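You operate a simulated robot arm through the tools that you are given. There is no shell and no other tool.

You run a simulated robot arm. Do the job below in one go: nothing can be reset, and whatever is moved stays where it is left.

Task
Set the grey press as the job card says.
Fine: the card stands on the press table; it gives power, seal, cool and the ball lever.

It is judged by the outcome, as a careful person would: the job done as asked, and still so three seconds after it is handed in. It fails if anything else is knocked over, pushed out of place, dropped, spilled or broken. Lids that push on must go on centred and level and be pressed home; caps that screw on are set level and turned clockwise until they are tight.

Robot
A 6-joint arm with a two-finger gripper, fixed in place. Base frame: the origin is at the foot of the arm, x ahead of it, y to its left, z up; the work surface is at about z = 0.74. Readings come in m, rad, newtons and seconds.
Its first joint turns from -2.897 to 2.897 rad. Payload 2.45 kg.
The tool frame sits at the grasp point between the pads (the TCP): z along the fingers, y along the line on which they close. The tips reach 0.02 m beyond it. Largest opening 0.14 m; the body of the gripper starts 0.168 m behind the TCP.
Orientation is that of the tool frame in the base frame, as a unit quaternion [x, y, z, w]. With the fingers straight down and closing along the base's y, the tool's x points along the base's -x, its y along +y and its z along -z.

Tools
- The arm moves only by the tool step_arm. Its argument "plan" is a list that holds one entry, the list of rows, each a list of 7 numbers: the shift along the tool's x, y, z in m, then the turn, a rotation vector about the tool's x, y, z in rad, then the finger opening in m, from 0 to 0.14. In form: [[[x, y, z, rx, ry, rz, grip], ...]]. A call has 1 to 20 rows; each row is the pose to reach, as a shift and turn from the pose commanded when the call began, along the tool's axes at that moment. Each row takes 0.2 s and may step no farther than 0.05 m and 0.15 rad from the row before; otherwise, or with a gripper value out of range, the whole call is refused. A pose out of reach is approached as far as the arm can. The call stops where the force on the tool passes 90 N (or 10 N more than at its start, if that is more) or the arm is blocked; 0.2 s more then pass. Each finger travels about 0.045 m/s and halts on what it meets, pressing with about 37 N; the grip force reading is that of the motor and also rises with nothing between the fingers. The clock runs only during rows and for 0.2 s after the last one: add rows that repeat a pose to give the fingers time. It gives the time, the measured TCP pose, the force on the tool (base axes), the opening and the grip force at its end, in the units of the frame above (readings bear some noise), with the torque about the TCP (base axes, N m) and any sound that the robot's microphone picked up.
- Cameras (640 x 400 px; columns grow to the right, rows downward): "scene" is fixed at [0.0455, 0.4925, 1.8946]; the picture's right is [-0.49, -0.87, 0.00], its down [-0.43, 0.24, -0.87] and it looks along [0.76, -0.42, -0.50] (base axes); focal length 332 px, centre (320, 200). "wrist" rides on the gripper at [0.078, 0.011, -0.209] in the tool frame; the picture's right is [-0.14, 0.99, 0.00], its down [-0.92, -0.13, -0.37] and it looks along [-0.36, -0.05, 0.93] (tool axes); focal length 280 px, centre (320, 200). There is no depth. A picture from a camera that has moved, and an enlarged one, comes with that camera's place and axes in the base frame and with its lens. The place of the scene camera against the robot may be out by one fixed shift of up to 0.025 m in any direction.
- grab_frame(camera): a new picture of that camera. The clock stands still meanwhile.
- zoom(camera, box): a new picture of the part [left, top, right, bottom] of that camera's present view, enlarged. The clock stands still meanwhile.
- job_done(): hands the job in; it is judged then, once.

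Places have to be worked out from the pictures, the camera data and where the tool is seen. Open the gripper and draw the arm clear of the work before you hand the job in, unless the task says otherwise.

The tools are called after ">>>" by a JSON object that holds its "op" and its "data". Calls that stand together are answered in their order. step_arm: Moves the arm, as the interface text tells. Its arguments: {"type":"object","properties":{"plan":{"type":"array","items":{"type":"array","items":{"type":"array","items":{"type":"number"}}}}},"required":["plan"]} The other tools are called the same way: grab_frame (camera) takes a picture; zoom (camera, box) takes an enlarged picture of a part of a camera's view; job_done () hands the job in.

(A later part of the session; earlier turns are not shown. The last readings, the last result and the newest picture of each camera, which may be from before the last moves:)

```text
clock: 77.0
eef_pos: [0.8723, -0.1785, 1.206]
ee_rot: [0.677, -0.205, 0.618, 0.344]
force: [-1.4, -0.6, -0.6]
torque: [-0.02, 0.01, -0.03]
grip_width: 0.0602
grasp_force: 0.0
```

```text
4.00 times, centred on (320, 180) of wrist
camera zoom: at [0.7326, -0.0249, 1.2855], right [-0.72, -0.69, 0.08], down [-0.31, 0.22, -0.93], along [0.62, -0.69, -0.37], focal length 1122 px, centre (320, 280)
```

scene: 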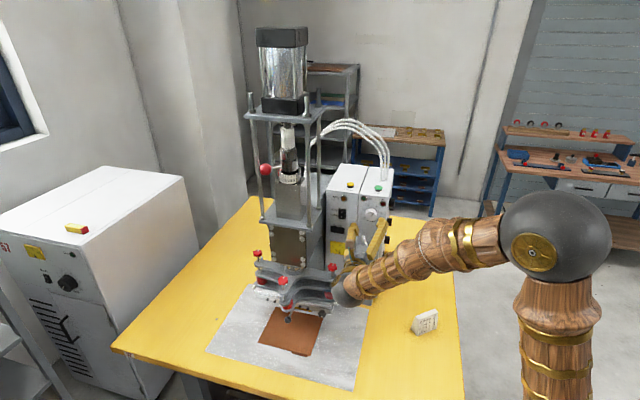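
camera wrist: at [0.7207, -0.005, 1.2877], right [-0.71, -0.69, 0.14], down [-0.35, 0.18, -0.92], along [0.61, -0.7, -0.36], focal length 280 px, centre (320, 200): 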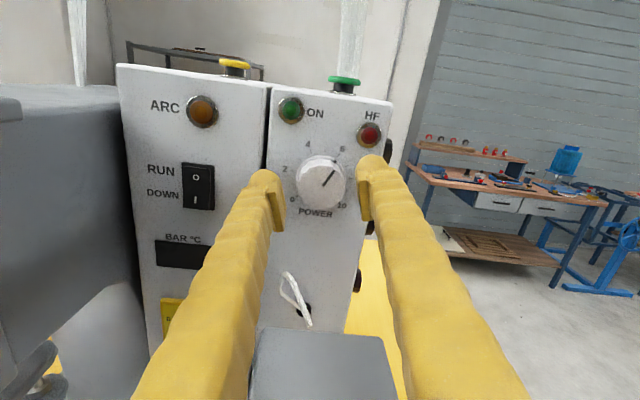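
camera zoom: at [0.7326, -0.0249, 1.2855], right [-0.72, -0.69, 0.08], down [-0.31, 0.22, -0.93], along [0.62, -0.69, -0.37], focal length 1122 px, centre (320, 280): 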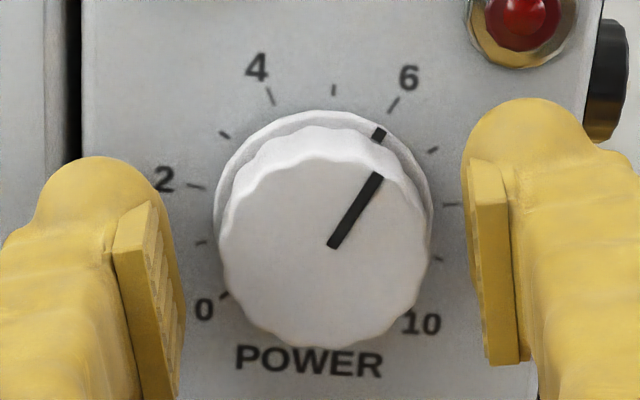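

Well centred. I advance 4 mm more and close on the POWER knob.

>>> {"op": "step_arm", "data": {"plan": [[[0, 0.0003, 0.002, 0, 0, 0, 0.06], [0, 0.0003, 0.004, 0, 0, 0, 0.06], [0, 0.0003, 0.004, 0, 0, 0, 0.052], [0, 0.0003, 0.004, 0, 0, 0, 0.046], [0, 0.0003, 0.004, 0, 0, 0, 0.042], [0, 0.0003, 0.004, 0, 0, 0, 0.04], [0, 0.0003, 0.004, 0, 0, 0, 0.04]]]}}

>>> {"op": "zoom", "data": {"camera": "wrist", "box": [250, 130, 390, 230]}}

```text
clock: 78.6
eef_pos: [0.8775, -0.1824, 1.2073]
ee_rot: [0.676, -0.206, 0.617, 0.345]
force: [-4.3, -3.9, 2.2]
torque: [0.0, 0.01, -0.05]
grip_width: 0.0434
grasp_force: 1.9
```

```text
4.00 times, centred on (320, 180) of wrist
camera zoom: at [0.7353, -0.0284, 1.2863], right [-0.72, -0.69, 0.08], down [-0.31, 0.22, -0.93], along [0.62, -0.69, -0.37], focal length 1122 px, centre (320, 280)
```

zoom: 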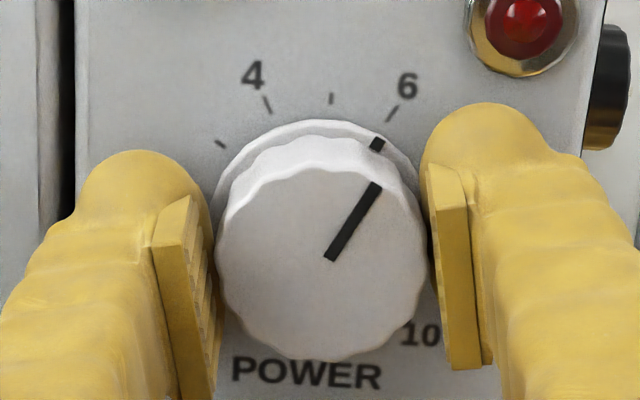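

The right finger touched slightly first; I shift 0.7 mm that way and close firmly.

>>> {"op": "step_arm", "data": {"plan": [[[0, 0.0004, 0, 0, 0, 0, 0.042], [0, 0.0007, 0, 0, 0, 0, 0.038], [0, 0.0007, 0, 0, 0, 0, 0.032], [0, 0.0007, 0, 0, 0, 0, 0.032], [0, 0.0007, 0, 0, 0, 0, 0.032]]]}}

```text
clock: 79.8
eef_pos: [0.8764, -0.1818, 1.2077]
ee_rot: [0.677, -0.204, 0.618, 0.344]
force: [-4.7, 6.0, 1.4]
torque: [-0.01, -0.01, 0.09]
grip_width: 0.0414
grasp_force: 45.0
```

Even grip at 0.0414 m. I turn POWER clockwise 0.3 rad and check the load.

>>> {"op": "step_arm", "data": {"plan": [[[0, 0, 0, 0, 0, 0.08, 0.032], [0, 0, 0, 0, 0, 0.16, 0.032], [0, 0, 0, 0, 0, 0.24, 0.032], [0, 0, 0, 0, 0, 0.3, 0.032], [0, 0, 0, 0, 0, 0.3, 0.032]]]}}

```text
clock: 81.0
eef_pos: [0.8758, -0.1833, 1.2063]
ee_rot: [0.639, -0.304, 0.662, 0.249]
force: [7.8, -7.6, -14.9]
torque: [0.1, 0.08, 0.08]
grip_width: 0.0415
grasp_force: 45.2
```

Loads stay small. I turn another 0.35 rad.

>>> {"op": "step_arm", "data": {"plan": [[[-0.0004, 0, 0, 0, 0, 0.07, 0.032], [-0.0004, 0, 0, 0, 0, 0.14, 0.032], [-0.0004, 0, 0, 0, 0, 0.21, 0.032], [-0.0004, 0, 0, 0, 0, 0.28, 0.032], [-0.0004, 0, 0, 0, 0, 0.35, 0.032], [-0.0004, 0, 0, 0, 0, 0.35, 0.032]]]}}

>>> {"op": "zoom", "data": {"camera": "wrist", "box": [250, 130, 390, 230]}}

>>> {"op": "zoom", "data": {"camera": "scene", "box": [310, 170, 410, 320]}}

```text
clock: 82.4
eef_pos: [0.876, -0.1829, 1.2076]
ee_rot: [0.575, -0.41, 0.696, 0.13]
force: [-45.5, 16.5, -0.5]
torque: [-0.03, -0.01, -0.4]
grip_width: 0.0418
grasp_force: 44.5
```

```text
4.00 times, centred on (320, 180) of wrist
camera zoom: at [0.7, -0.0617, 1.2736], right [-0.6, -0.58, -0.54], down [0.11, 0.61, -0.78], along [0.79, -0.53, -0.31], focal length 1122 px, centre (320, 280)
```

zoom: 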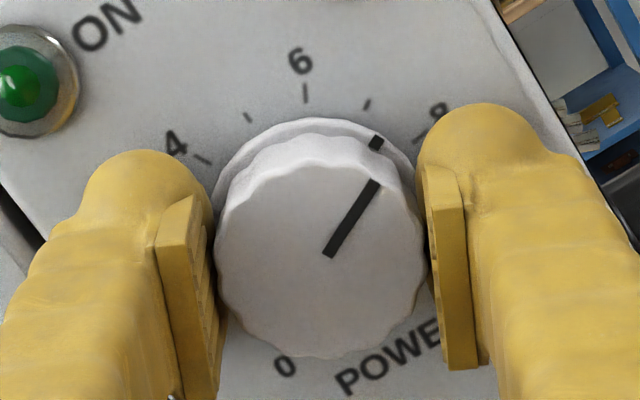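

```text
2.67 times, centred on (360, 245) of scene
camera zoom: at [0.0455, 0.4925, 1.8946], right [-0.49, -0.87, 0.0], down [-0.43, 0.24, -0.87], along [0.76, -0.42, -0.5], focal length 886 px, centre (213, 80)
```

zoom: 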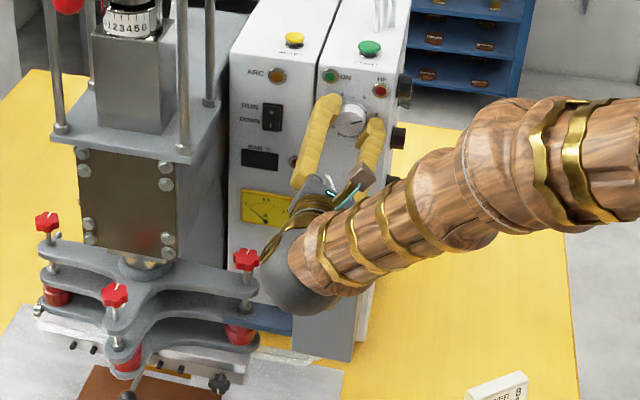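

About 0.65 rad is done. Before going further the hand would come close to the grey cover, so I'll regrip: first I null the load (mostly axial) before releasing.

>>> {"op": "step_arm", "data": {"plan": [[[0.0001, 0.0003, -0.0004, 0, 0, 0, 0.032], [0.0002, 0.0005, -0.0008, 0, 0, 0, 0.032], [0.0002, 0.0005, -0.0008, 0, 0, 0, 0.032]]]}}

```text
clock: 83.2
eef_pos: [0.8774, -0.1831, 1.206]
ee_rot: [0.576, -0.41, 0.695, 0.129]
force: [7.9, 1.1, -1.4]
torque: [0.05, 0.04, 0.21]
grip_width: 0.0419
grasp_force: 45.1
```

The load is nearly nil now. I ease the fingers open, back out 60 mm, and unroll to about -0.05 rad to read the dial.

>>> {"op": "step_arm", "data": {"plan": [[[0, 0, 0, 0, 0, 0, 0.036], [0, 0, 0, 0, 0, 0, 0.04], [0, 0, 0, 0, 0, 0, 0.042], [0, 0, 0, 0, 0, 0, 0.044], [0, 0, 0, 0, 0, 0, 0.05], [0, 0, 0, 0, 0, 0, 0.06], [0, 0, 0, 0, 0, 0, 0.06], [0, 0, -0.015, 0, 0, 0, 0.06], [0, 0, -0.03, 0, 0, 0, 0.06], [0, 0, -0.045, 0, 0, 0, 0.06], [0, 0, -0.06, 0, 0, 0, 0.07], [0, 0, -0.06, 0, 0, -0.12, 0.07], [0, 0, -0.06, 0, 0, -0.24, 0.07], [0, 0, -0.06, 0, 0, -0.36, 0.07], [0, 0, -0.06, 0, 0, -0.48, 0.07], [0, 0, -0.06, 0, 0, -0.48, 0.07]]]}}

>>> {"op": "grab_frame", "data": {"camera": "wrist"}}

>>> {"op": "zoom", "data": {"camera": "wrist", "box": [250, 110, 390, 210]}}

```text
clock: 86.6
eef_pos: [0.8326, -0.1395, 1.2059]
ee_rot: [0.657, -0.261, 0.645, 0.292]
force: [0.5, 0.7, -0.4]
torque: [-0.04, 0.02, 0.0]
grip_width: 0.0699
grasp_force: 0.0
```

```text
taken
camera wrist: at [0.6829, 0.0059, 1.2845], right [-0.72, -0.69, -0.09], down [-0.19, 0.32, -0.93], along [0.67, -0.65, -0.37], focal length 280 px, centre (320, 200)
```

wrist: 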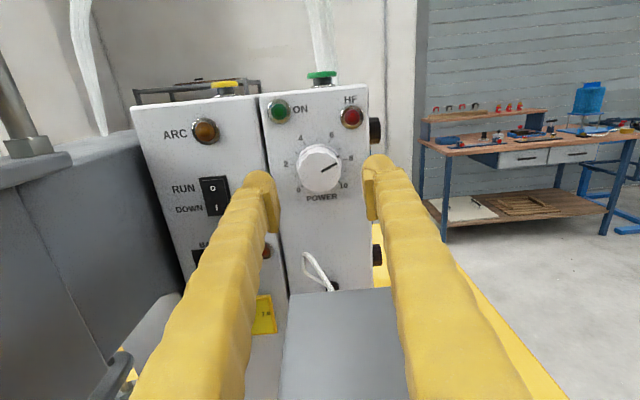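

```text
4.00 times, centred on (320, 160) of wrist
camera zoom: at [0.6829, 0.0059, 1.2845], right [-0.72, -0.69, -0.09], down [-0.19, 0.32, -0.93], along [0.67, -0.65, -0.37], focal length 1122 px, centre (320, 360)
```

zoom: 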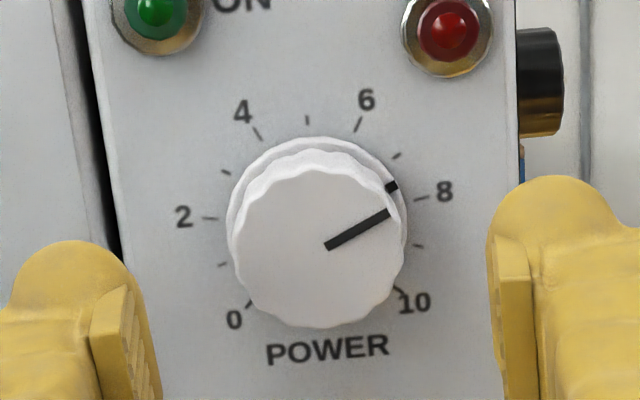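

POWER reads about 7.43, so +15.3° remains. I realign (1.7 mm up), roll back 0.1 rad, advance 60 mm and close lightly.

>>> {"op": "step_arm", "data": {"plan": [[[0.0008, 0, 0.01, 0, 0, -0.05, 0.06], [0.0017, -0.0002, 0.02, 0, 0, -0.1, 0.06], [0.0017, -0.0002, 0.035, 0, 0, -0.1, 0.06], [0.0017, -0.0002, 0.05, 0, 0, -0.1, 0.06], [0.0017, -0.0002, 0.06, 0, 0, -0.1, 0.06], [0.0017, -0.0002, 0.06, 0, 0, -0.1, 0.052], [0.0017, -0.0002, 0.06, 0, 0, -0.1, 0.046], [0.0017, -0.0002, 0.06, 0, 0, -0.1, 0.043], [0.0017, -0.0002, 0.06, 0, 0, -0.1, 0.043], [0.0017, -0.0002, 0.06, 0, 0, -0.1, 0.041], [0.0017, -0.0002, 0.06, 0, 0, -0.1, 0.041]]]}}

>>> {"op": "zoom", "data": {"camera": "wrist", "box": [250, 130, 390, 230]}}

```text
clock: 89.0
eef_pos: [0.8756, -0.1833, 1.2074]
ee_rot: [0.669, -0.229, 0.629, 0.323]
force: [2.3, 1.8, -0.6]
torque: [-0.03, -0.01, -0.02]
grip_width: 0.0434
grasp_force: 1.6
```

```text
4.00 times, centred on (320, 180) of wrist
camera zoom: at [0.7304, -0.032, 1.2867], right [-0.72, -0.69, 0.01], down [-0.26, 0.26, -0.93], along [0.64, -0.67, -0.37], focal length 1122 px, centre (320, 280)
```

zoom: 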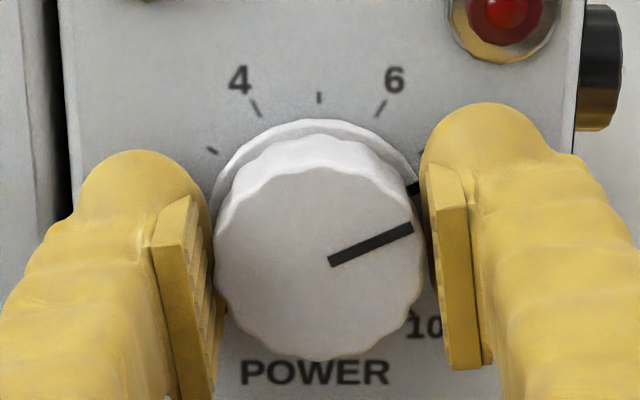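

The left finger touched first this time; I shift 0.8 mm back and close firmly.

>>> {"op": "step_arm", "data": {"plan": [[[0, -0.0004, 0, 0, 0, 0, 0.042], [0, -0.0008, 0, 0, 0, 0, 0.038], [0, -0.0008, 0, 0, 0, 0, 0.032], [0, -0.0008, 0, 0, 0, 0, 0.032], [0, -0.0008, 0, 0, 0, 0, 0.032]]]}}

```text
clock: 90.2
eef_pos: [0.8758, -0.1831, 1.2067]
ee_rot: [0.668, -0.23, 0.629, 0.323]
force: [-15.4, 6.0, 1.5]
torque: [-0.01, 0.02, -0.01]
grip_width: 0.0416
grasp_force: 45.2
```

Even grip. I turn clockwise 0.27 rad and check the load.

>>> {"op": "step_arm", "data": {"plan": [[[0, 0, 0, 0, 0, 0.07, 0.032], [0, 0, 0, 0, 0, 0.14, 0.032], [0, 0, 0, 0, 0, 0.21, 0.032], [0, 0, 0, 0, 0, 0.27, 0.032], [0, 0, 0, 0, 0, 0.27, 0.032], [0, 0, 0, 0, 0, 0.27, 0.032]]]}}

>>> {"op": "zoom", "data": {"camera": "wrist", "box": [250, 130, 390, 230]}}

```text
clock: 91.6
eef_pos: [0.8762, -0.1824, 1.2079]
ee_rot: [0.632, -0.318, 0.667, 0.236]
force: [-21.1, -18.4, -2.4]
torque: [0.0, -0.04, -0.25]
grip_width: 0.0418
grasp_force: 44.8
```

```text
4.00 times, centred on (320, 180) of wrist
camera zoom: at [0.7158, -0.0463, 1.284], right [-0.7, -0.67, -0.26], down [-0.08, 0.43, -0.9], along [0.71, -0.6, -0.36], focal length 1122 px, centre (320, 280)
```

zoom: 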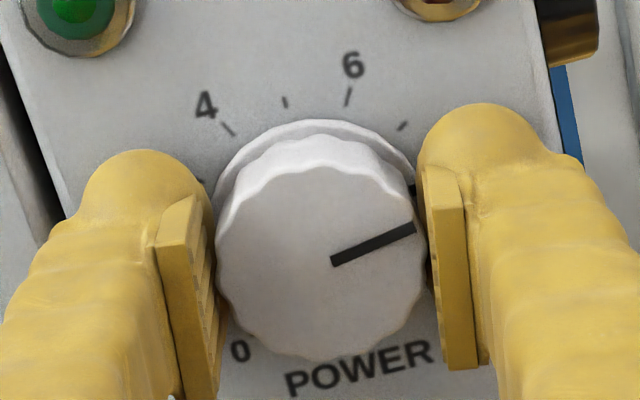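

A 28 N side load along +y remains; I relieve it before release.

>>> {"op": "step_arm", "data": {"plan": [[[0, 0.0005, 0, 0, 0, 0, 0.032], [0, 0.0009, 0, 0, 0, 0, 0.032], [0, 0.0009, 0, 0, 0, 0, 0.032]]]}}

```text
clock: 92.4
eef_pos: [0.8761, -0.182, 1.2074]
ee_rot: [0.632, -0.317, 0.666, 0.236]
force: [-18.2, -7.7, -12.5]
torque: [0.12, 0.08, -0.08]
grip_width: 0.0416
grasp_force: 45.3
```

Still about 20 N; I trim a little more and then ease open, back out and read the dial.

>>> {"op": "step_arm", "data": {"plan": [[[-0.0002, 0.0006, -0.0001, 0, 0, 0, 0.032], [-0.0002, 0.0006, -0.0001, 0, 0, 0, 0.036], [-0.0002, 0.0006, -0.0001, 0, 0, 0, 0.04], [-0.0002, 0.0006, -0.0001, 0, 0, 0, 0.042], [-0.0002, 0.0006, -0.0001, 0, 0, 0, 0.044], [-0.0002, 0.0006, -0.0001, 0, 0, 0, 0.05], [-0.0002, 0.0006, -0.0001, 0, 0, 0, 0.06], [-0.0002, 0.0006, -0.0001, 0, 0, 0, 0.06], [0, 0.0006, -0.015, 0, 0, 0, 0.06], [0, 0.0006, -0.03, 0, 0, 0, 0.06], [0, 0.0006, -0.045, 0, 0, 0, 0.06], [0, 0.0006, -0.06, 0, 0, 0, 0.07], [0, 0.0006, -0.06, 0, 0, -0.12, 0.07], [0, 0.0006, -0.06, 0, 0, -0.12, 0.07]]]}}

>>> {"op": "zoom", "data": {"camera": "wrist", "box": [250, 110, 390, 210]}}

```text
clock: 95.4
eef_pos: [0.8339, -0.1399, 1.2074]
ee_rot: [0.65, -0.277, 0.651, 0.276]
force: [-0.4, 0.2, -0.1]
torque: [-0.02, -0.01, -0.01]
grip_width: 0.0699
grasp_force: 0.1
```

```text
4.00 times, centred on (320, 160) of wrist
camera zoom: at [0.6805, 0.004, 1.2858], right [-0.71, -0.69, -0.14], down [-0.16, 0.36, -0.92], along [0.68, -0.63, -0.36], focal length 1122 px, centre (320, 360)
```

zoom: 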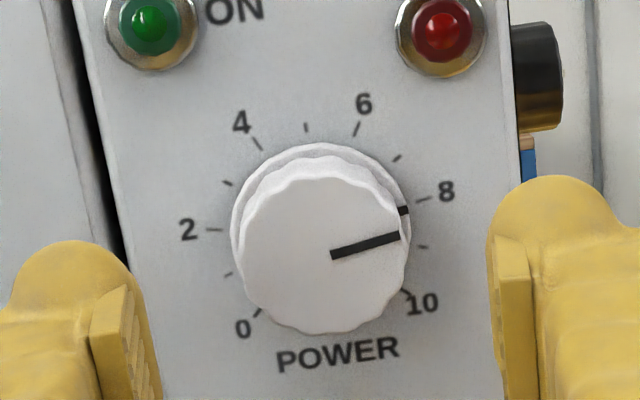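

POWER reads about 8.1; I zoom harder to confirm.

>>> {"op": "zoom", "data": {"camera": "wrist", "box": [286, 135, 354, 195]}}

>>> {"op": "zoom", "data": {"camera": "scene", "box": [355, 198, 391, 228]}}

>>> {"op": "grab_frame", "data": {"camera": "scene"}}

```text
6.67 times, centred on (320, 165) of wrist
camera zoom: at [0.6805, 0.004, 1.2858], right [-0.71, -0.69, -0.14], down [-0.16, 0.36, -0.92], along [0.68, -0.63, -0.36], focal length 1869 px, centre (320, 433)
```

zoom: 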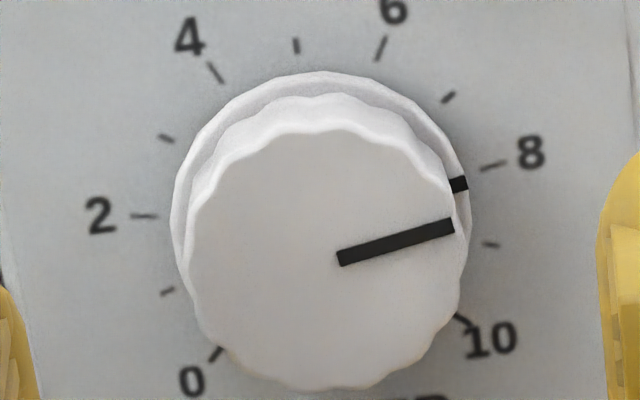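

```text
13.33 times, centred on (373, 213) of scene
camera zoom: at [0.0455, 0.4925, 1.8946], right [-0.49, -0.87, 0.0], down [-0.43, 0.24, -0.87], along [0.76, -0.42, -0.5], focal length 4432 px, centre (-387, 27)
```

zoom: 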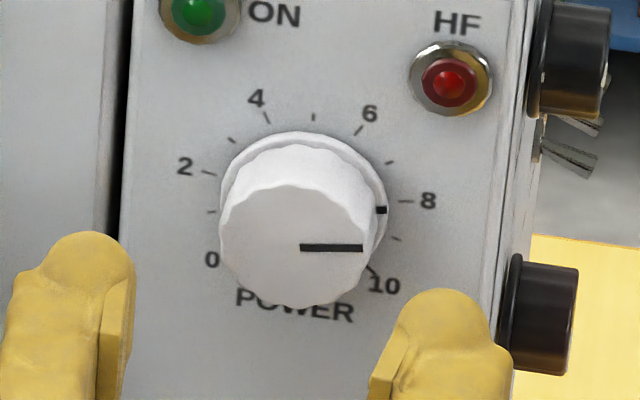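

```text
taken
```

scene: 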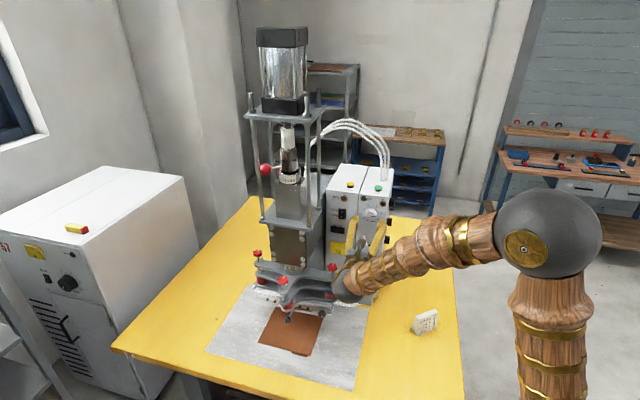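

Both cameras give POWER as 7.99, so it is set. Next is the ball lever: I back the hand out and up along the path I came in on.

>>> {"op": "step_arm", "data": {"plan": [[[0, 0, -0.03, 0, 0, 0, 0.08], [0.01, 0, -0.06, 0, 0, 0, 0.08], [0.045, 0, -0.085, 0, 0, 0, 0.08], [0.08, 0, -0.11, 0, 0, 0, 0.08], [0.115, 0, -0.135, 0, 0, 0, 0.08], [0.15, 0, -0.16, 0, 0, 0, 0.08], [0.185, 0, -0.18, 0, 0, 0, 0.08], [0.2126, 0, -0.1938, 0, 0, 0, 0.08]]]}}

>>> {"op": "grab_frame", "data": {"camera": "wrist"}}

```text
clock: 97.2
eef_pos: [0.6987, -0.0002, 1.4229]
ee_rot: [0.65, -0.278, 0.652, 0.274]
force: [0.4, -0.3, 0.4]
torque: [-0.01, 0.0, 0.01]
grip_width: 0.0798
grasp_force: 0.1
```

```text
taken
camera wrist: at [0.5452, 0.1413, 1.5015], right [-0.71, -0.69, -0.14], down [-0.16, 0.36, -0.92], along [0.68, -0.63, -0.36], focal length 280 px, centre (320, 200)
```

wrist: 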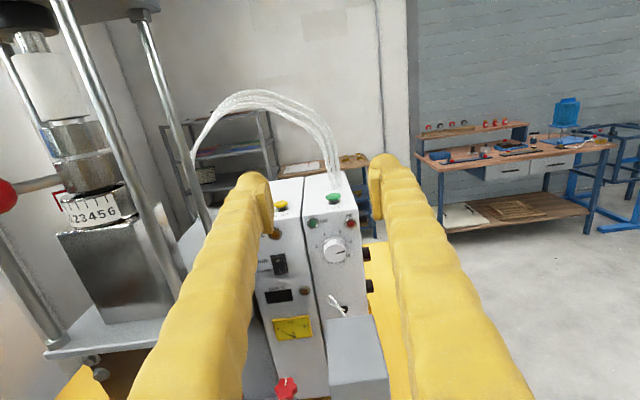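

Clear view of the press front. I slide sideways to a standoff about 0.22 m in front of the ball, still camera-up, to measure the lever.

>>> {"op": "step_arm", "data": {"plan": [[[0.0033, -0.0345, -0.0197, 0, 0, 0, 0.08], [0.0067, -0.069, -0.0393, 0, 0, 0, 0.08], [0.01, -0.1035, -0.059, 0, 0, 0, 0.08], [0.0133, -0.138, -0.0787, 0, 0, 0, 0.08], [0.0167, -0.1726, -0.0983, 0, 0, 0, 0.08], [0.02, -0.2071, -0.118, 0, 0, 0, 0.08], [0.0233, -0.2416, -0.1377, 0, 0, 0, 0.08], [0.0267, -0.2761, -0.1573, 0, 0, 0, 0.08], [0.03, -0.3106, -0.177, 0, 0, 0, 0.08]]]}}

>>> {"op": "grab_frame", "data": {"camera": "wrist"}}

>>> {"op": "grab_frame", "data": {"camera": "scene"}}

```text
clock: 99.2
eef_pos: [0.797, 0.3448, 1.4555]
ee_rot: [0.65, -0.278, 0.651, 0.276]
force: [-0.5, -0.3, -0.4]
torque: [0.04, 0.04, 0.03]
grip_width: 0.0798
grasp_force: 0.1
```

```text
taken
camera wrist: at [0.6438, 0.4865, 1.5339], right [-0.71, -0.69, -0.14], down [-0.16, 0.36, -0.92], along [0.68, -0.63, -0.36], focal length 280 px, centre (320, 200)
```

wrist: 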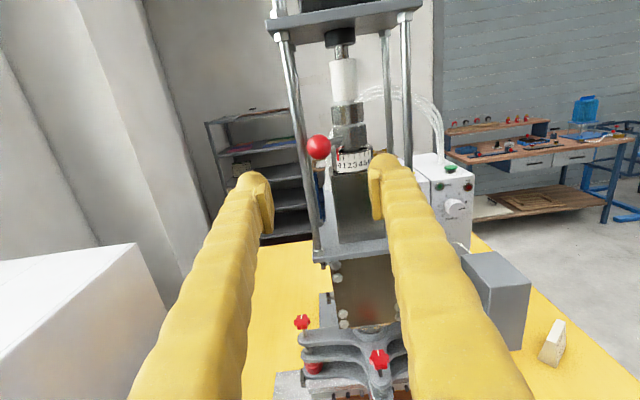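

```text
taken
```

scene: 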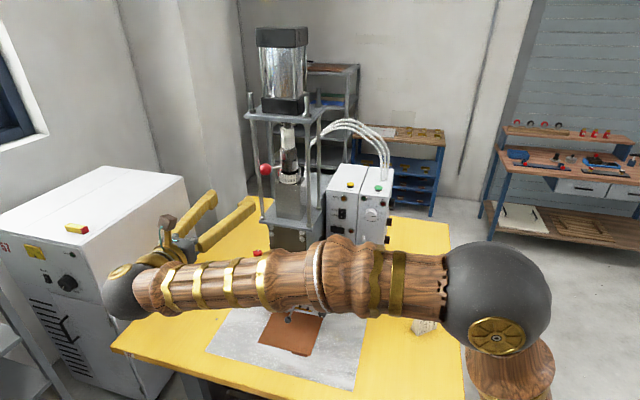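

The lever, ball and rods are in plain view. I zoom in to read the scale and to measure.

>>> {"op": "zoom", "data": {"camera": "wrist", "box": [280, 90, 400, 190]}}

>>> {"op": "zoom", "data": {"camera": "wrist", "box": [325, 135, 385, 180]}}

>>> {"op": "zoom", "data": {"camera": "scene", "box": [240, 140, 340, 210]}}

```text
4.00 times, centred on (340, 140) of wrist
camera zoom: at [0.6438, 0.4865, 1.5339], right [-0.71, -0.69, -0.14], down [-0.16, 0.36, -0.92], along [0.68, -0.63, -0.36], focal length 1122 px, centre (240, 440)
```

zoom: 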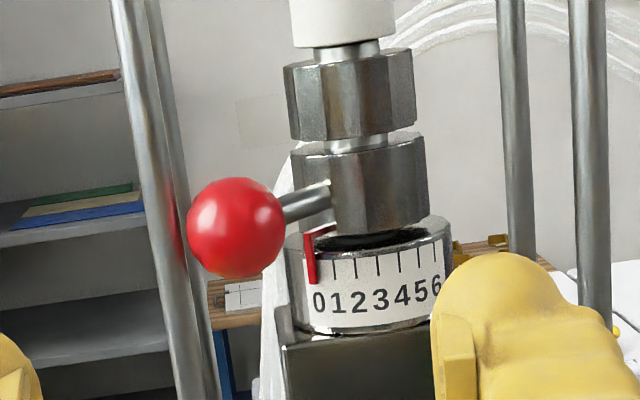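

```text
8.89 times, centred on (355, 158) of wrist
camera zoom: at [0.6438, 0.4865, 1.5339], right [-0.71, -0.69, -0.14], down [-0.16, 0.36, -0.92], along [0.68, -0.63, -0.36], focal length 2492 px, centre (9, 578)
```

zoom: 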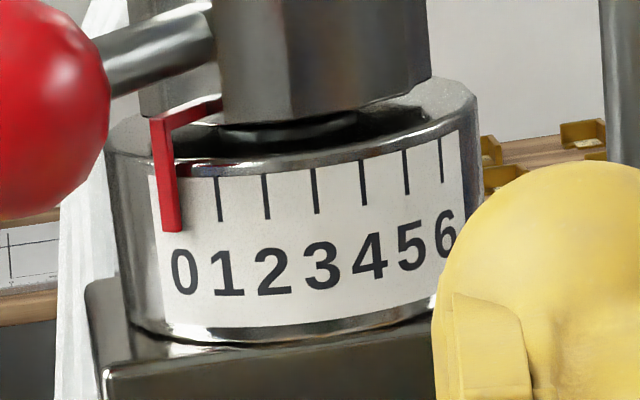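

```text
5.71 times, centred on (290, 175) of scene
camera zoom: at [0.0455, 0.4925, 1.8946], right [-0.49, -0.87, 0.0], down [-0.43, 0.24, -0.87], along [0.76, -0.42, -0.5], focal length 1899 px, centre (491, 343)
```

zoom: 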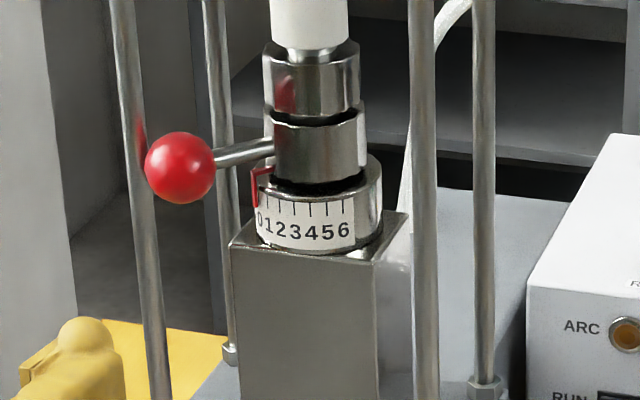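

Ball at (0.951, 0.186, 1.454), about 38 mm across, axis at (0.9545, 0.104), arm 82 mm, pointer at 0; each unit is 15°, so 45° counter-clockwise from above is needed. I'll grip the ball from above and below so the FL rod stays clear: first I roll the hand 90°.

>>> {"op": "step_arm", "data": {"plan": [[[0, 0, 0, 0, 0, 0.143, 0.08], [0, 0, 0, 0, 0, 0.286, 0.08], [0, 0, 0, 0, 0, 0.428, 0.08], [0, 0, 0, 0, 0, 0.571, 0.08], [0, 0, 0, 0, 0, 0.714, 0.08], [0, 0, 0, 0, 0, 0.857, 0.08], [0, 0, 0, 0, 0, 1.0, 0.08], [0, 0, 0, 0, 0, 1.142, 0.08], [0, 0, 0, 0, 0, 1.285, 0.08], [0, 0, 0, 0, 0, 1.428, 0.08], [0, 0, 0, 0, 0, 1.571, 0.08], [0, 0, 0, 0, 0, 1.571, 0.08]]]}}

>>> {"op": "grab_frame", "data": {"camera": "wrist"}}

```text
clock: 101.8
eef_pos: [0.8001, 0.3434, 1.4512]
ee_rot: [-0.263, 0.657, -0.655, 0.266]
force: [-0.2, 0.3, 0.0]
torque: [0.02, 0.01, -0.04]
grip_width: 0.0798
grasp_force: 0.0
```

```text
taken
camera wrist: at [0.5979, 0.4387, 1.4409], right [0.1, 0.1, -0.99], down [0.41, 0.9, 0.13], along [0.91, -0.42, 0.05], focal length 280 px, centre (320, 200)
```

wrist: 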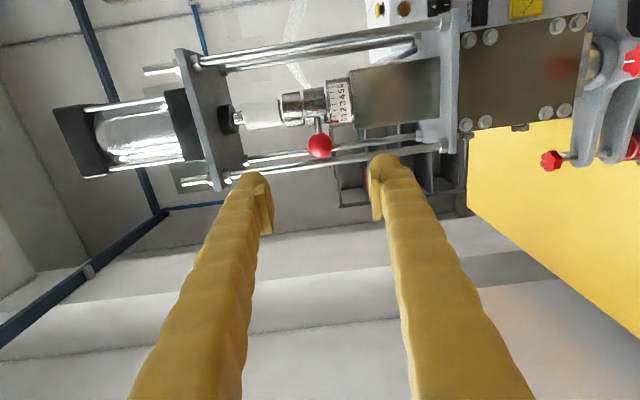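

The ball lines up with the tool axis within 2 mm. I approach to about 7 cm from the ball, offset 5 mm to the side away from the FL rod.

>>> {"op": "step_arm", "data": {"plan": [[[0.0046, -0.0013, 0.03, 0, 0, 0, 0.08], [0.0046, -0.0013, 0.06, 0, 0, 0, 0.08], [0.0046, -0.0013, 0.09, 0, 0, 0, 0.08], [0.0046, -0.0013, 0.12, 0, 0, 0, 0.08], [0.0046, -0.0013, 0.148, 0, 0, 0, 0.075], [0.0046, -0.0013, 0.148, 0, 0, 0, 0.07]]]}}

>>> {"op": "grab_frame", "data": {"camera": "wrist"}}

>>> {"op": "zoom", "data": {"camera": "wrist", "box": [240, 90, 400, 200]}}

>>> {"op": "zoom", "data": {"camera": "scene", "box": [220, 120, 330, 220]}}

```text
clock: 103.2
eef_pos: [0.896, 0.2321, 1.453]
ee_rot: [-0.262, 0.656, -0.656, 0.266]
force: [-0.8, 0.2, 0.7]
torque: [0.01, -0.01, 0.0]
grip_width: 0.0702
grasp_force: 0.0
```

```text
taken
camera wrist: at [0.6957, 0.3288, 1.4424], right [0.1, 0.1, -0.99], down [0.41, 0.9, 0.13], along [0.91, -0.42, 0.05], focal length 280 px, centre (320, 200)
```

wrist: 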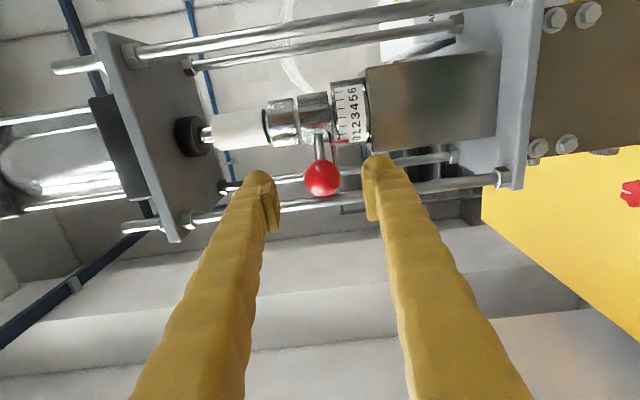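

```text
3.64 times, centred on (320, 145) of wrist
camera zoom: at [0.6957, 0.3288, 1.4424], right [0.1, 0.1, -0.99], down [0.41, 0.9, 0.13], along [0.91, -0.42, 0.05], focal length 1020 px, centre (320, 400)
```

zoom: 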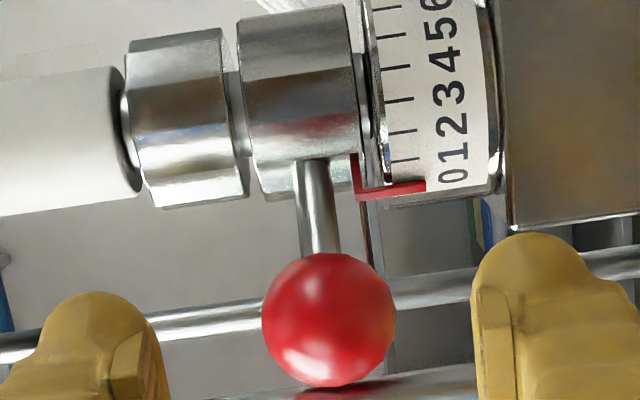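

```text
4.00 times, centred on (275, 170) of scene
camera zoom: at [0.0455, 0.4925, 1.8946], right [-0.49, -0.87, 0.0], down [-0.43, 0.24, -0.87], along [0.76, -0.42, -0.5], focal length 1330 px, centre (500, 320)
```

zoom: 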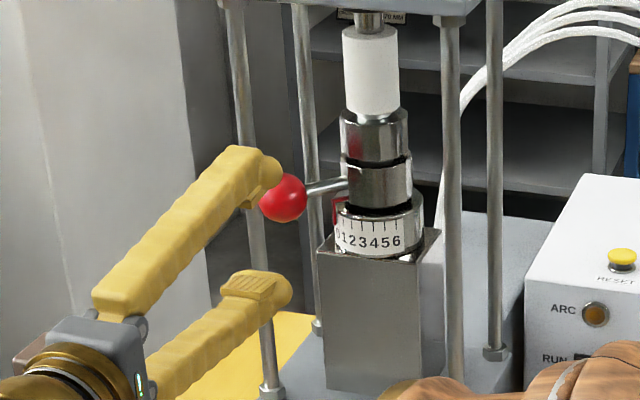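

Lateral offset to the ball is 7 mm, giving about 9 mm of clearance to the FL rod, and the ball is vertically centred. I advance 60 mm so the pads straddle it.

>>> {"op": "step_arm", "data": {"plan": [[[0, 0, 0.02, 0, 0, 0, 0.07], [0, 0, 0.04, 0, 0, 0, 0.07], [0, 0, 0.052, 0, 0, 0, 0.07], [0, 0, 0.06, 0, 0, 0, 0.07], [0, 0, 0.06, 0, 0, 0, 0.07]]]}}

>>> {"op": "grab_frame", "data": {"camera": "wrist"}}

>>> {"op": "zoom", "data": {"camera": "wrist", "box": [250, 120, 390, 230]}}

>>> {"op": "zoom", "data": {"camera": "scene", "box": [220, 120, 330, 220]}}

```text
clock: 104.4
eef_pos: [0.9389, 0.1912, 1.4523]
ee_rot: [-0.263, 0.656, -0.655, 0.266]
force: [0.9, 0.3, 0.1]
torque: [-0.01, 0.04, -0.01]
grip_width: 0.0699
grasp_force: 0.1
```

```text
taken
camera wrist: at [0.738, 0.2871, 1.442], right [0.1, 0.1, -0.99], down [0.41, 0.9, 0.13], along [0.91, -0.42, 0.05], focal length 280 px, centre (320, 200)
```

wrist: 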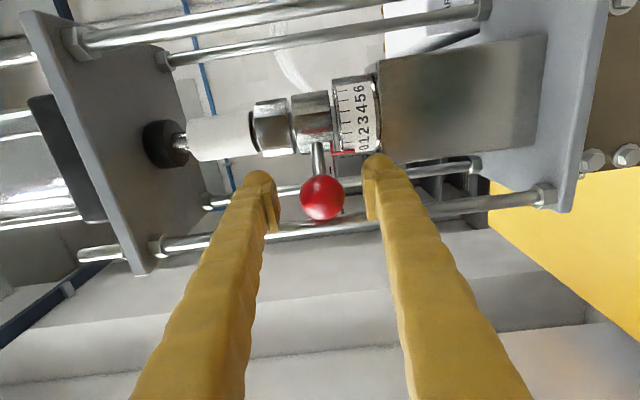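

```text
3.64 times, centred on (320, 175) of wrist
camera zoom: at [0.738, 0.2871, 1.442], right [0.1, 0.1, -0.99], down [0.41, 0.9, 0.13], along [0.91, -0.42, 0.05], focal length 1020 px, centre (320, 291)
```

zoom: 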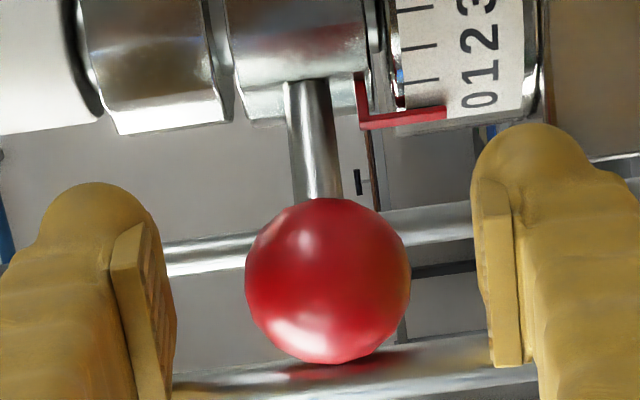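

```text
4.00 times, centred on (275, 170) of scene
camera zoom: at [0.0455, 0.4925, 1.8946], right [-0.49, -0.87, 0.0], down [-0.43, 0.24, -0.87], along [0.76, -0.42, -0.5], focal length 1330 px, centre (500, 320)
```

zoom: 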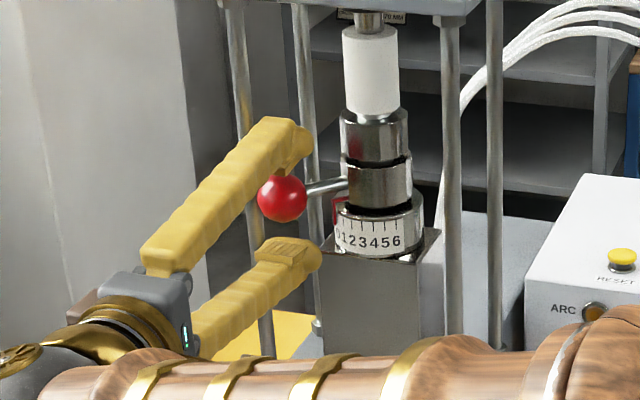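

The fingers straddle the ball from above and below, clear of the rod. I close gently on it.

>>> {"op": "step_arm", "data": {"plan": [[[0, 0, 0, 0, 0, 0, 0.055], [0, 0, 0, 0, 0, 0, 0.046], [0, 0, 0, 0, 0, 0, 0.04], [0, 0, 0, 0, 0, 0, 0.037], [0, 0, 0, 0, 0, 0, 0.036], [0, 0, 0, 0, 0, 0, 0.036]]]}}

>>> {"op": "zoom", "data": {"camera": "wrist", "box": [250, 120, 390, 230]}}

```text
clock: 105.8
eef_pos: [0.9399, 0.1912, 1.4533]
ee_rot: [-0.262, 0.657, -0.656, 0.265]
force: [-0.5, -1.3, -5.7]
torque: [0.02, 0.1, -0.02]
grip_width: 0.04
grasp_force: 3.5
```

```text
3.64 times, centred on (320, 175) of wrist
camera zoom: at [0.738, 0.2872, 1.4418], right [0.1, 0.1, -0.99], down [0.41, 0.9, 0.13], along [0.91, -0.42, 0.05], focal length 1020 px, centre (320, 291)
```

zoom: 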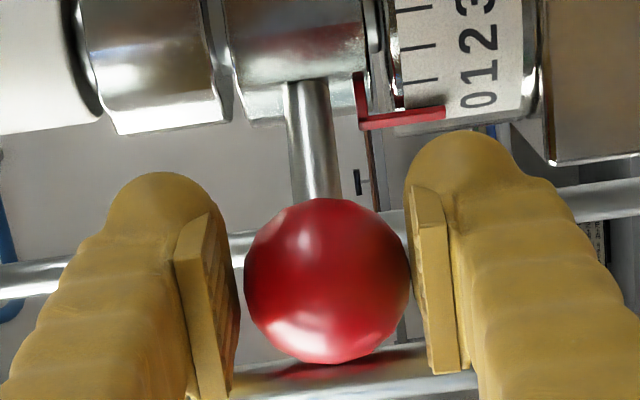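

The lower finger touched first; I shift 1 mm down and close firmly.

>>> {"op": "step_arm", "data": {"plan": [[[0, 0.0005, 0, 0, 0, 0, 0.038], [0, 0.001, 0, 0, 0, 0, 0.035], [0, 0.001, 0, 0, 0, 0, 0.028], [0, 0.001, 0, 0, 0, 0, 0.028], [0, 0.001, 0, 0, 0, 0, 0.028]]]}}

```text
clock: 107.0
eef_pos: [0.9405, 0.1905, 1.4518]
ee_rot: [-0.263, 0.657, -0.655, 0.267]
force: [-3.0, 5.3, -1.9]
torque: [-0.03, 0.01, 0.02]
grip_width: 0.0375
grasp_force: 45.6
```

Ball gripped at 0.0375 m with no side load. I move it along the first 15° of its arc and check.

>>> {"op": "step_arm", "data": {"plan": [[[0.0027, 0, -0.0022, 0, 0, 0, 0.028], [0.0054, 0, -0.0044, 0, 0, 0, 0.028], [0.0083, 0, -0.0065, 0, 0, 0, 0.028], [0.0113, 0, -0.0085, 0, 0, 0, 0.028], [0.0144, 0, -0.0103, 0, 0, 0, 0.028], [0.0175, 0, -0.012, 0, 0, 0, 0.028], [0.0175, 0, -0.012, 0, 0, 0, 0.028]]]}}

>>> {"op": "grab_frame", "data": {"camera": "wrist"}}

>>> {"op": "zoom", "data": {"camera": "wrist", "box": [250, 90, 410, 230]}}

```text
clock: 108.6
eef_pos: [0.9186, 0.1867, 1.4524]
ee_rot: [-0.262, 0.657, -0.655, 0.266]
force: [12.5, 1.8, -2.5]
torque: [0.0, 0.02, 1.07]
grip_width: 0.0375
grasp_force: 44.9
```

```text
taken
camera wrist: at [0.7169, 0.2824, 1.4411], right [0.1, 0.1, -0.99], down [0.41, 0.9, 0.13], along [0.91, -0.42, 0.05], focal length 280 px, centre (320, 200)
```

wrist: 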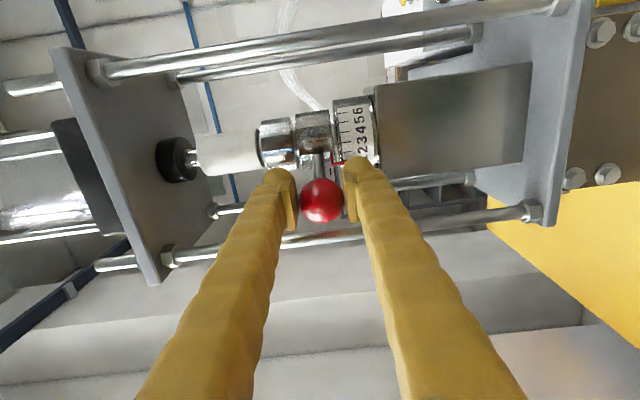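

```text
2.86 times, centred on (330, 160) of wrist
camera zoom: at [0.7169, 0.2824, 1.4411], right [0.1, 0.1, -0.99], down [0.41, 0.9, 0.13], along [0.91, -0.42, 0.05], focal length 801 px, centre (291, 314)
```

zoom: 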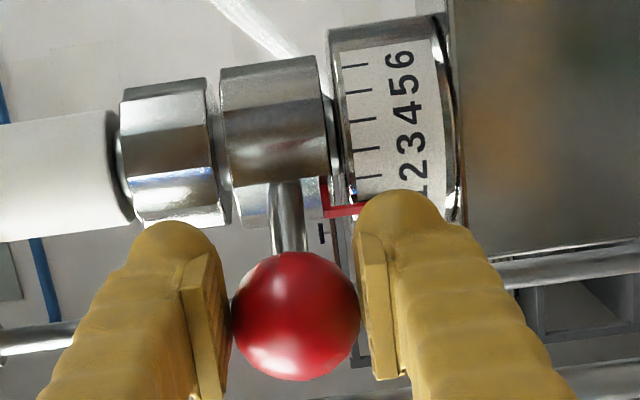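

The lever follows and now points to about 1 with low forces. I carry on another 15° to about 2.

>>> {"op": "step_arm", "data": {"plan": [[[0.0032, 0, -0.0015, 0, 0, 0, 0.028], [0.0065, 0, -0.003, 0, 0, 0, 0.028], [0.0098, 0, -0.0042, 0, 0, 0, 0.028], [0.0132, 0, -0.0053, 0, 0, 0, 0.028], [0.0166, 0, -0.0063, 0, 0, 0, 0.028], [0.0201, 0, -0.0071, 0, 0, 0, 0.028], [0.0201, 0, -0.0071, 0, 0, 0, 0.028]]]}}

>>> {"op": "zoom", "data": {"camera": "wrist", "box": [250, 90, 410, 230]}}

```text
clock: 110.2
eef_pos: [0.8986, 0.1765, 1.4528]
ee_rot: [-0.262, 0.657, -0.655, 0.266]
force: [7.6, 7.9, 0.0]
torque: [-0.04, -0.04, 1.07]
grip_width: 0.0374
grasp_force: 44.7
```

```text
2.86 times, centred on (330, 160) of wrist
camera zoom: at [0.698, 0.2731, 1.441], right [0.1, 0.1, -0.99], down [0.41, 0.9, 0.13], along [0.91, -0.42, 0.05], focal length 801 px, centre (291, 314)
```

zoom: 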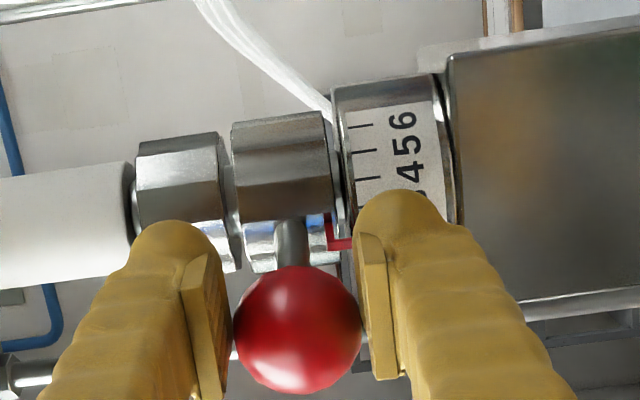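

Going smoothly. I continue about 14° more to bring the pointer to 3.

>>> {"op": "step_arm", "data": {"plan": [[[0.0035, 0, -0.0007, 0, 0, 0, 0.028], [0.007, 0, -0.0012, 0, 0, 0, 0.028], [0.0105, 0, -0.0015, 0, 0, 0, 0.028], [0.0141, 0, -0.0017, 0, 0, 0, 0.028], [0.017, 0, -0.0018, 0, 0, 0, 0.028], [0.0199, 0, -0.0018, 0, 0, 0, 0.028], [0.0199, 0, -0.0018, 0, 0, 0, 0.028]]]}}

>>> {"op": "zoom", "data": {"camera": "wrist", "box": [250, 90, 410, 230]}}

>>> {"op": "zoom", "data": {"camera": "scene", "box": [240, 130, 330, 200]}}

```text
clock: 111.8
eef_pos: [0.8836, 0.1649, 1.4515]
ee_rot: [-0.264, 0.656, -0.655, 0.266]
force: [0.1, 7.2, -16.5]
torque: [-0.02, 0.28, 0.53]
grip_width: 0.0353
grasp_force: 44.6
```

```text
2.86 times, centred on (330, 160) of wrist
camera zoom: at [0.6826, 0.2605, 1.4412], right [0.1, 0.1, -0.99], down [0.41, 0.9, 0.13], along [0.91, -0.42, 0.05], focal length 801 px, centre (291, 314)
```

zoom: 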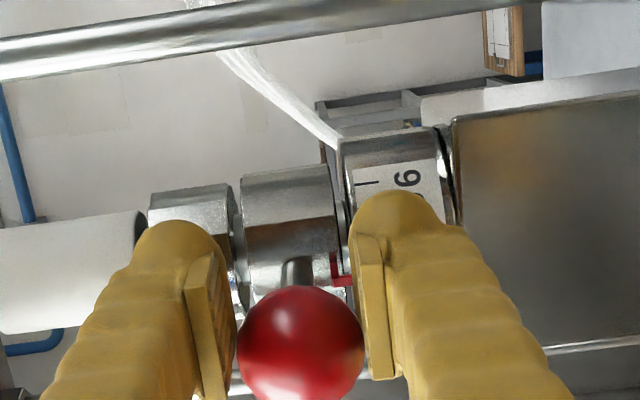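

```text
5.71 times, centred on (285, 165) of scene
camera zoom: at [0.0455, 0.4925, 1.8946], right [-0.49, -0.87, 0.0], down [-0.43, 0.24, -0.87], along [0.76, -0.42, -0.5], focal length 1899 px, centre (520, 400)
```

zoom: 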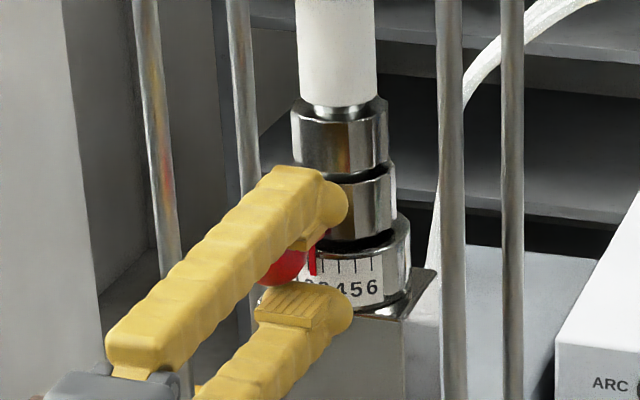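

The pads are sliding over the ball (it's now near the pad edge) and the pointer is at roughly 2.6. I open, back off a little and look.

>>> {"op": "step_arm", "data": {"plan": [[[0, 0, 0, 0, 0, 0, 0.042], [0, 0, 0, 0, 0, 0, 0.055], [0, 0, 0, 0, 0, 0, 0.07], [0, 0, 0, 0, 0, 0, 0.07], [0, 0, -0.02, 0, 0, 0, 0.07], [0, 0, -0.045, 0, 0, 0, 0.07], [0, 0, -0.07, 0, 0, 0, 0.07], [0, 0, -0.07, 0, 0, 0, 0.07]]]}}

>>> {"op": "grab_frame", "data": {"camera": "wrist"}}

>>> {"op": "zoom", "data": {"camera": "wrist", "box": [260, 90, 380, 200]}}

>>> {"op": "zoom", "data": {"camera": "scene", "box": [255, 140, 325, 190]}}

```text
clock: 113.6
eef_pos: [0.8337, 0.2184, 1.451]
ee_rot: [-0.262, 0.657, -0.655, 0.266]
force: [-0.1, -0.1, 0.4]
torque: [-0.01, 0.01, 0.03]
grip_width: 0.0701
grasp_force: 0.1
```

```text
taken
camera wrist: at [0.6328, 0.3131, 1.4403], right [0.1, 0.1, -0.99], down [0.41, 0.9, 0.13], along [0.91, -0.42, 0.05], focal length 280 px, centre (320, 200)
```

wrist: 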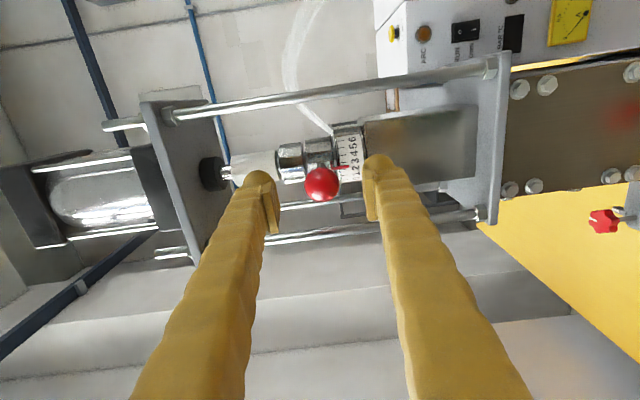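

```text
3.64 times, centred on (320, 145) of wrist
camera zoom: at [0.6328, 0.3131, 1.4403], right [0.1, 0.1, -0.99], down [0.41, 0.9, 0.13], along [0.91, -0.42, 0.05], focal length 1020 px, centre (320, 400)
```

zoom: 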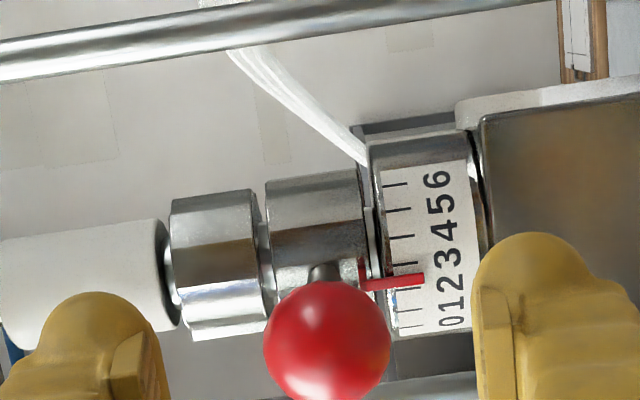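

```text
8.00 times, centred on (290, 165) of scene
camera zoom: at [0.0455, 0.4925, 1.8946], right [-0.49, -0.87, 0.0], down [-0.43, 0.24, -0.87], along [0.76, -0.42, -0.5], focal length 2659 px, centre (560, 480)
```

zoom: 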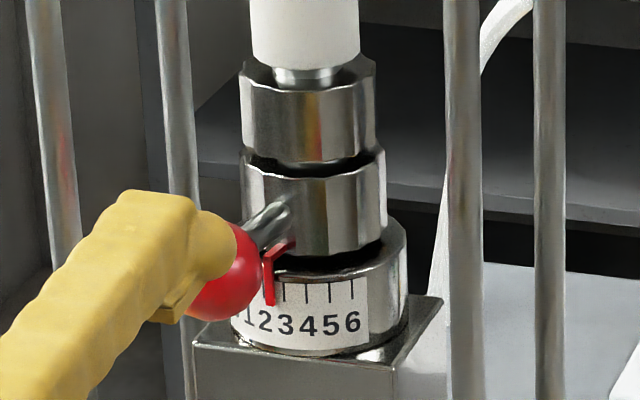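

The pointer stands at about 2.4. I shift so the ball sits towards the trailing side of the pads (to allow for sliding), advance again and re-grip it.

>>> {"op": "step_arm", "data": {"plan": [[[-0.012, 0, 0.0, 0, 0, 0, 0.07], [-0.025, 0, 0.015, 0, 0, 0, 0.07], [-0.025, 0, 0.035, 0, 0, 0, 0.07], [-0.025, 0, 0.055, 0, 0, 0, 0.07], [-0.025, 0, 0.073, 0, 0, 0, 0.07], [-0.025, 0, 0.073, 0, 0, 0, 0.07], [-0.025, 0, 0.073, 0, 0, 0, 0.055], [-0.025, 0, 0.073, 0, 0, 0, 0.045], [-0.025, 0, 0.073, 0, 0, 0, 0.038], [-0.025, 0, 0.073, 0, 0, 0, 0.028], [-0.025, 0, 0.073, 0, 0, 0, 0.028], [-0.025, 0, 0.073, 0, 0, 0, 0.028]]]}}

>>> {"op": "zoom", "data": {"camera": "wrist", "box": [250, 90, 410, 230]}}

>>> {"op": "zoom", "data": {"camera": "scene", "box": [255, 140, 325, 190]}}

```text
clock: 116.2
eef_pos: [0.9032, 0.18, 1.4533]
ee_rot: [-0.262, 0.657, -0.655, 0.265]
force: [-3.4, -1.4, -15.6]
torque: [0.18, 0.01, -0.29]
grip_width: 0.0372
grasp_force: 45.5
```

```text
2.86 times, centred on (330, 160) of wrist
camera zoom: at [0.7029, 0.2752, 1.4413], right [0.1, 0.1, -0.99], down [0.41, 0.9, 0.13], along [0.91, -0.42, 0.05], focal length 801 px, centre (291, 314)
```

zoom: 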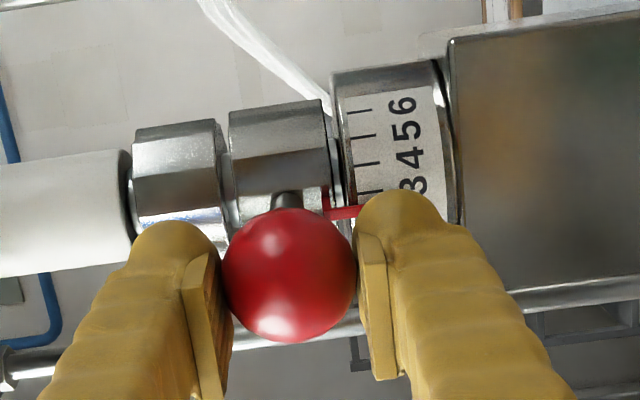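

```text
8.00 times, centred on (290, 165) of scene
camera zoom: at [0.0455, 0.4925, 1.8946], right [-0.49, -0.87, 0.0], down [-0.43, 0.24, -0.87], along [0.76, -0.42, -0.5], focal length 2659 px, centre (560, 480)
```

zoom: 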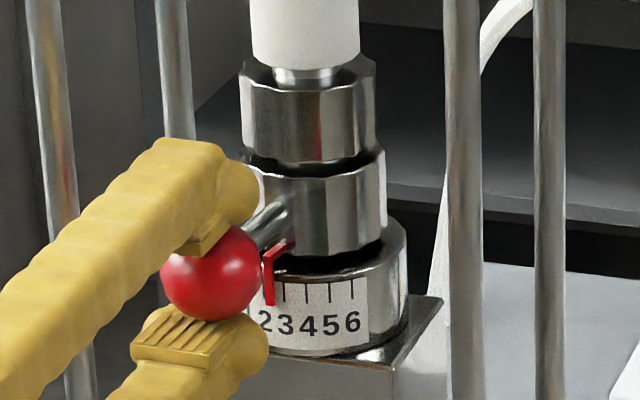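

Ball re-gripped; the scene view lets me track the pointer against the scale (still about 2.4). I move it on along the arc by about 12 mm.

>>> {"op": "step_arm", "data": {"plan": [[[0.003, 0, -0.0001, 0, 0, 0, 0.028], [0.006, 0, -0.0002, 0, 0, 0, 0.028], [0.009, 0, -0.0003, 0, 0, 0, 0.028], [0.012, 0, -0.0003, 0, 0, 0, 0.028], [0.012, 0, -0.0003, 0, 0, 0, 0.028]]]}}

>>> {"op": "zoom", "data": {"camera": "scene", "box": [255, 140, 325, 190]}}

>>> {"op": "zoom", "data": {"camera": "wrist", "box": [250, 90, 410, 230]}}

```text
clock: 117.4
eef_pos: [0.8945, 0.1712, 1.4513]
ee_rot: [-0.264, 0.656, -0.655, 0.266]
force: [16.1, 1.7, -17.4]
torque: [0.12, 0.05, 1.24]
grip_width: 0.0374
grasp_force: 45.6
```

```text
8.00 times, centred on (290, 165) of scene
camera zoom: at [0.0455, 0.4925, 1.8946], right [-0.49, -0.87, 0.0], down [-0.43, 0.24, -0.87], along [0.76, -0.42, -0.5], focal length 2659 px, centre (560, 480)
```

zoom: 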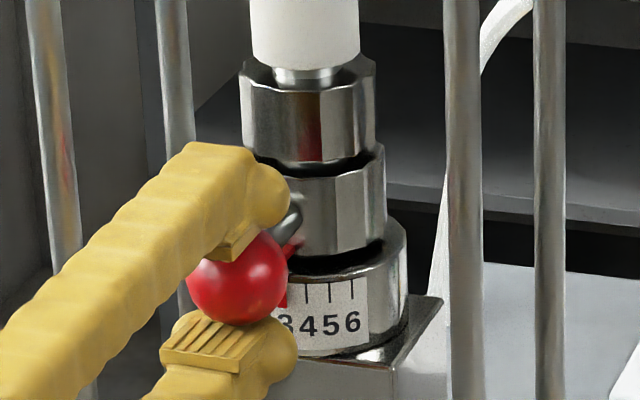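

```text
2.86 times, centred on (330, 160) of wrist
camera zoom: at [0.6939, 0.267, 1.4413], right [0.1, 0.1, -0.99], down [0.41, 0.9, 0.13], along [0.91, -0.42, 0.05], focal length 801 px, centre (291, 314)
```

zoom: 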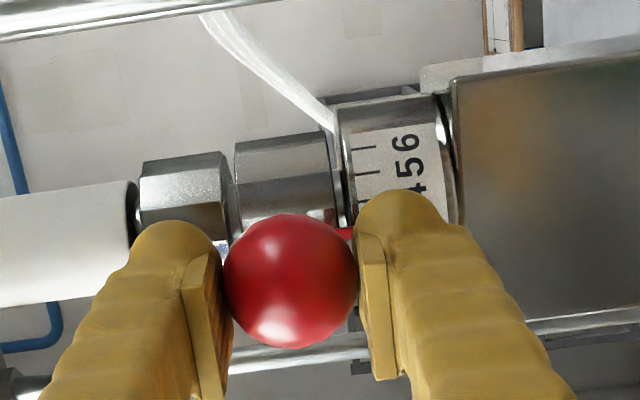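

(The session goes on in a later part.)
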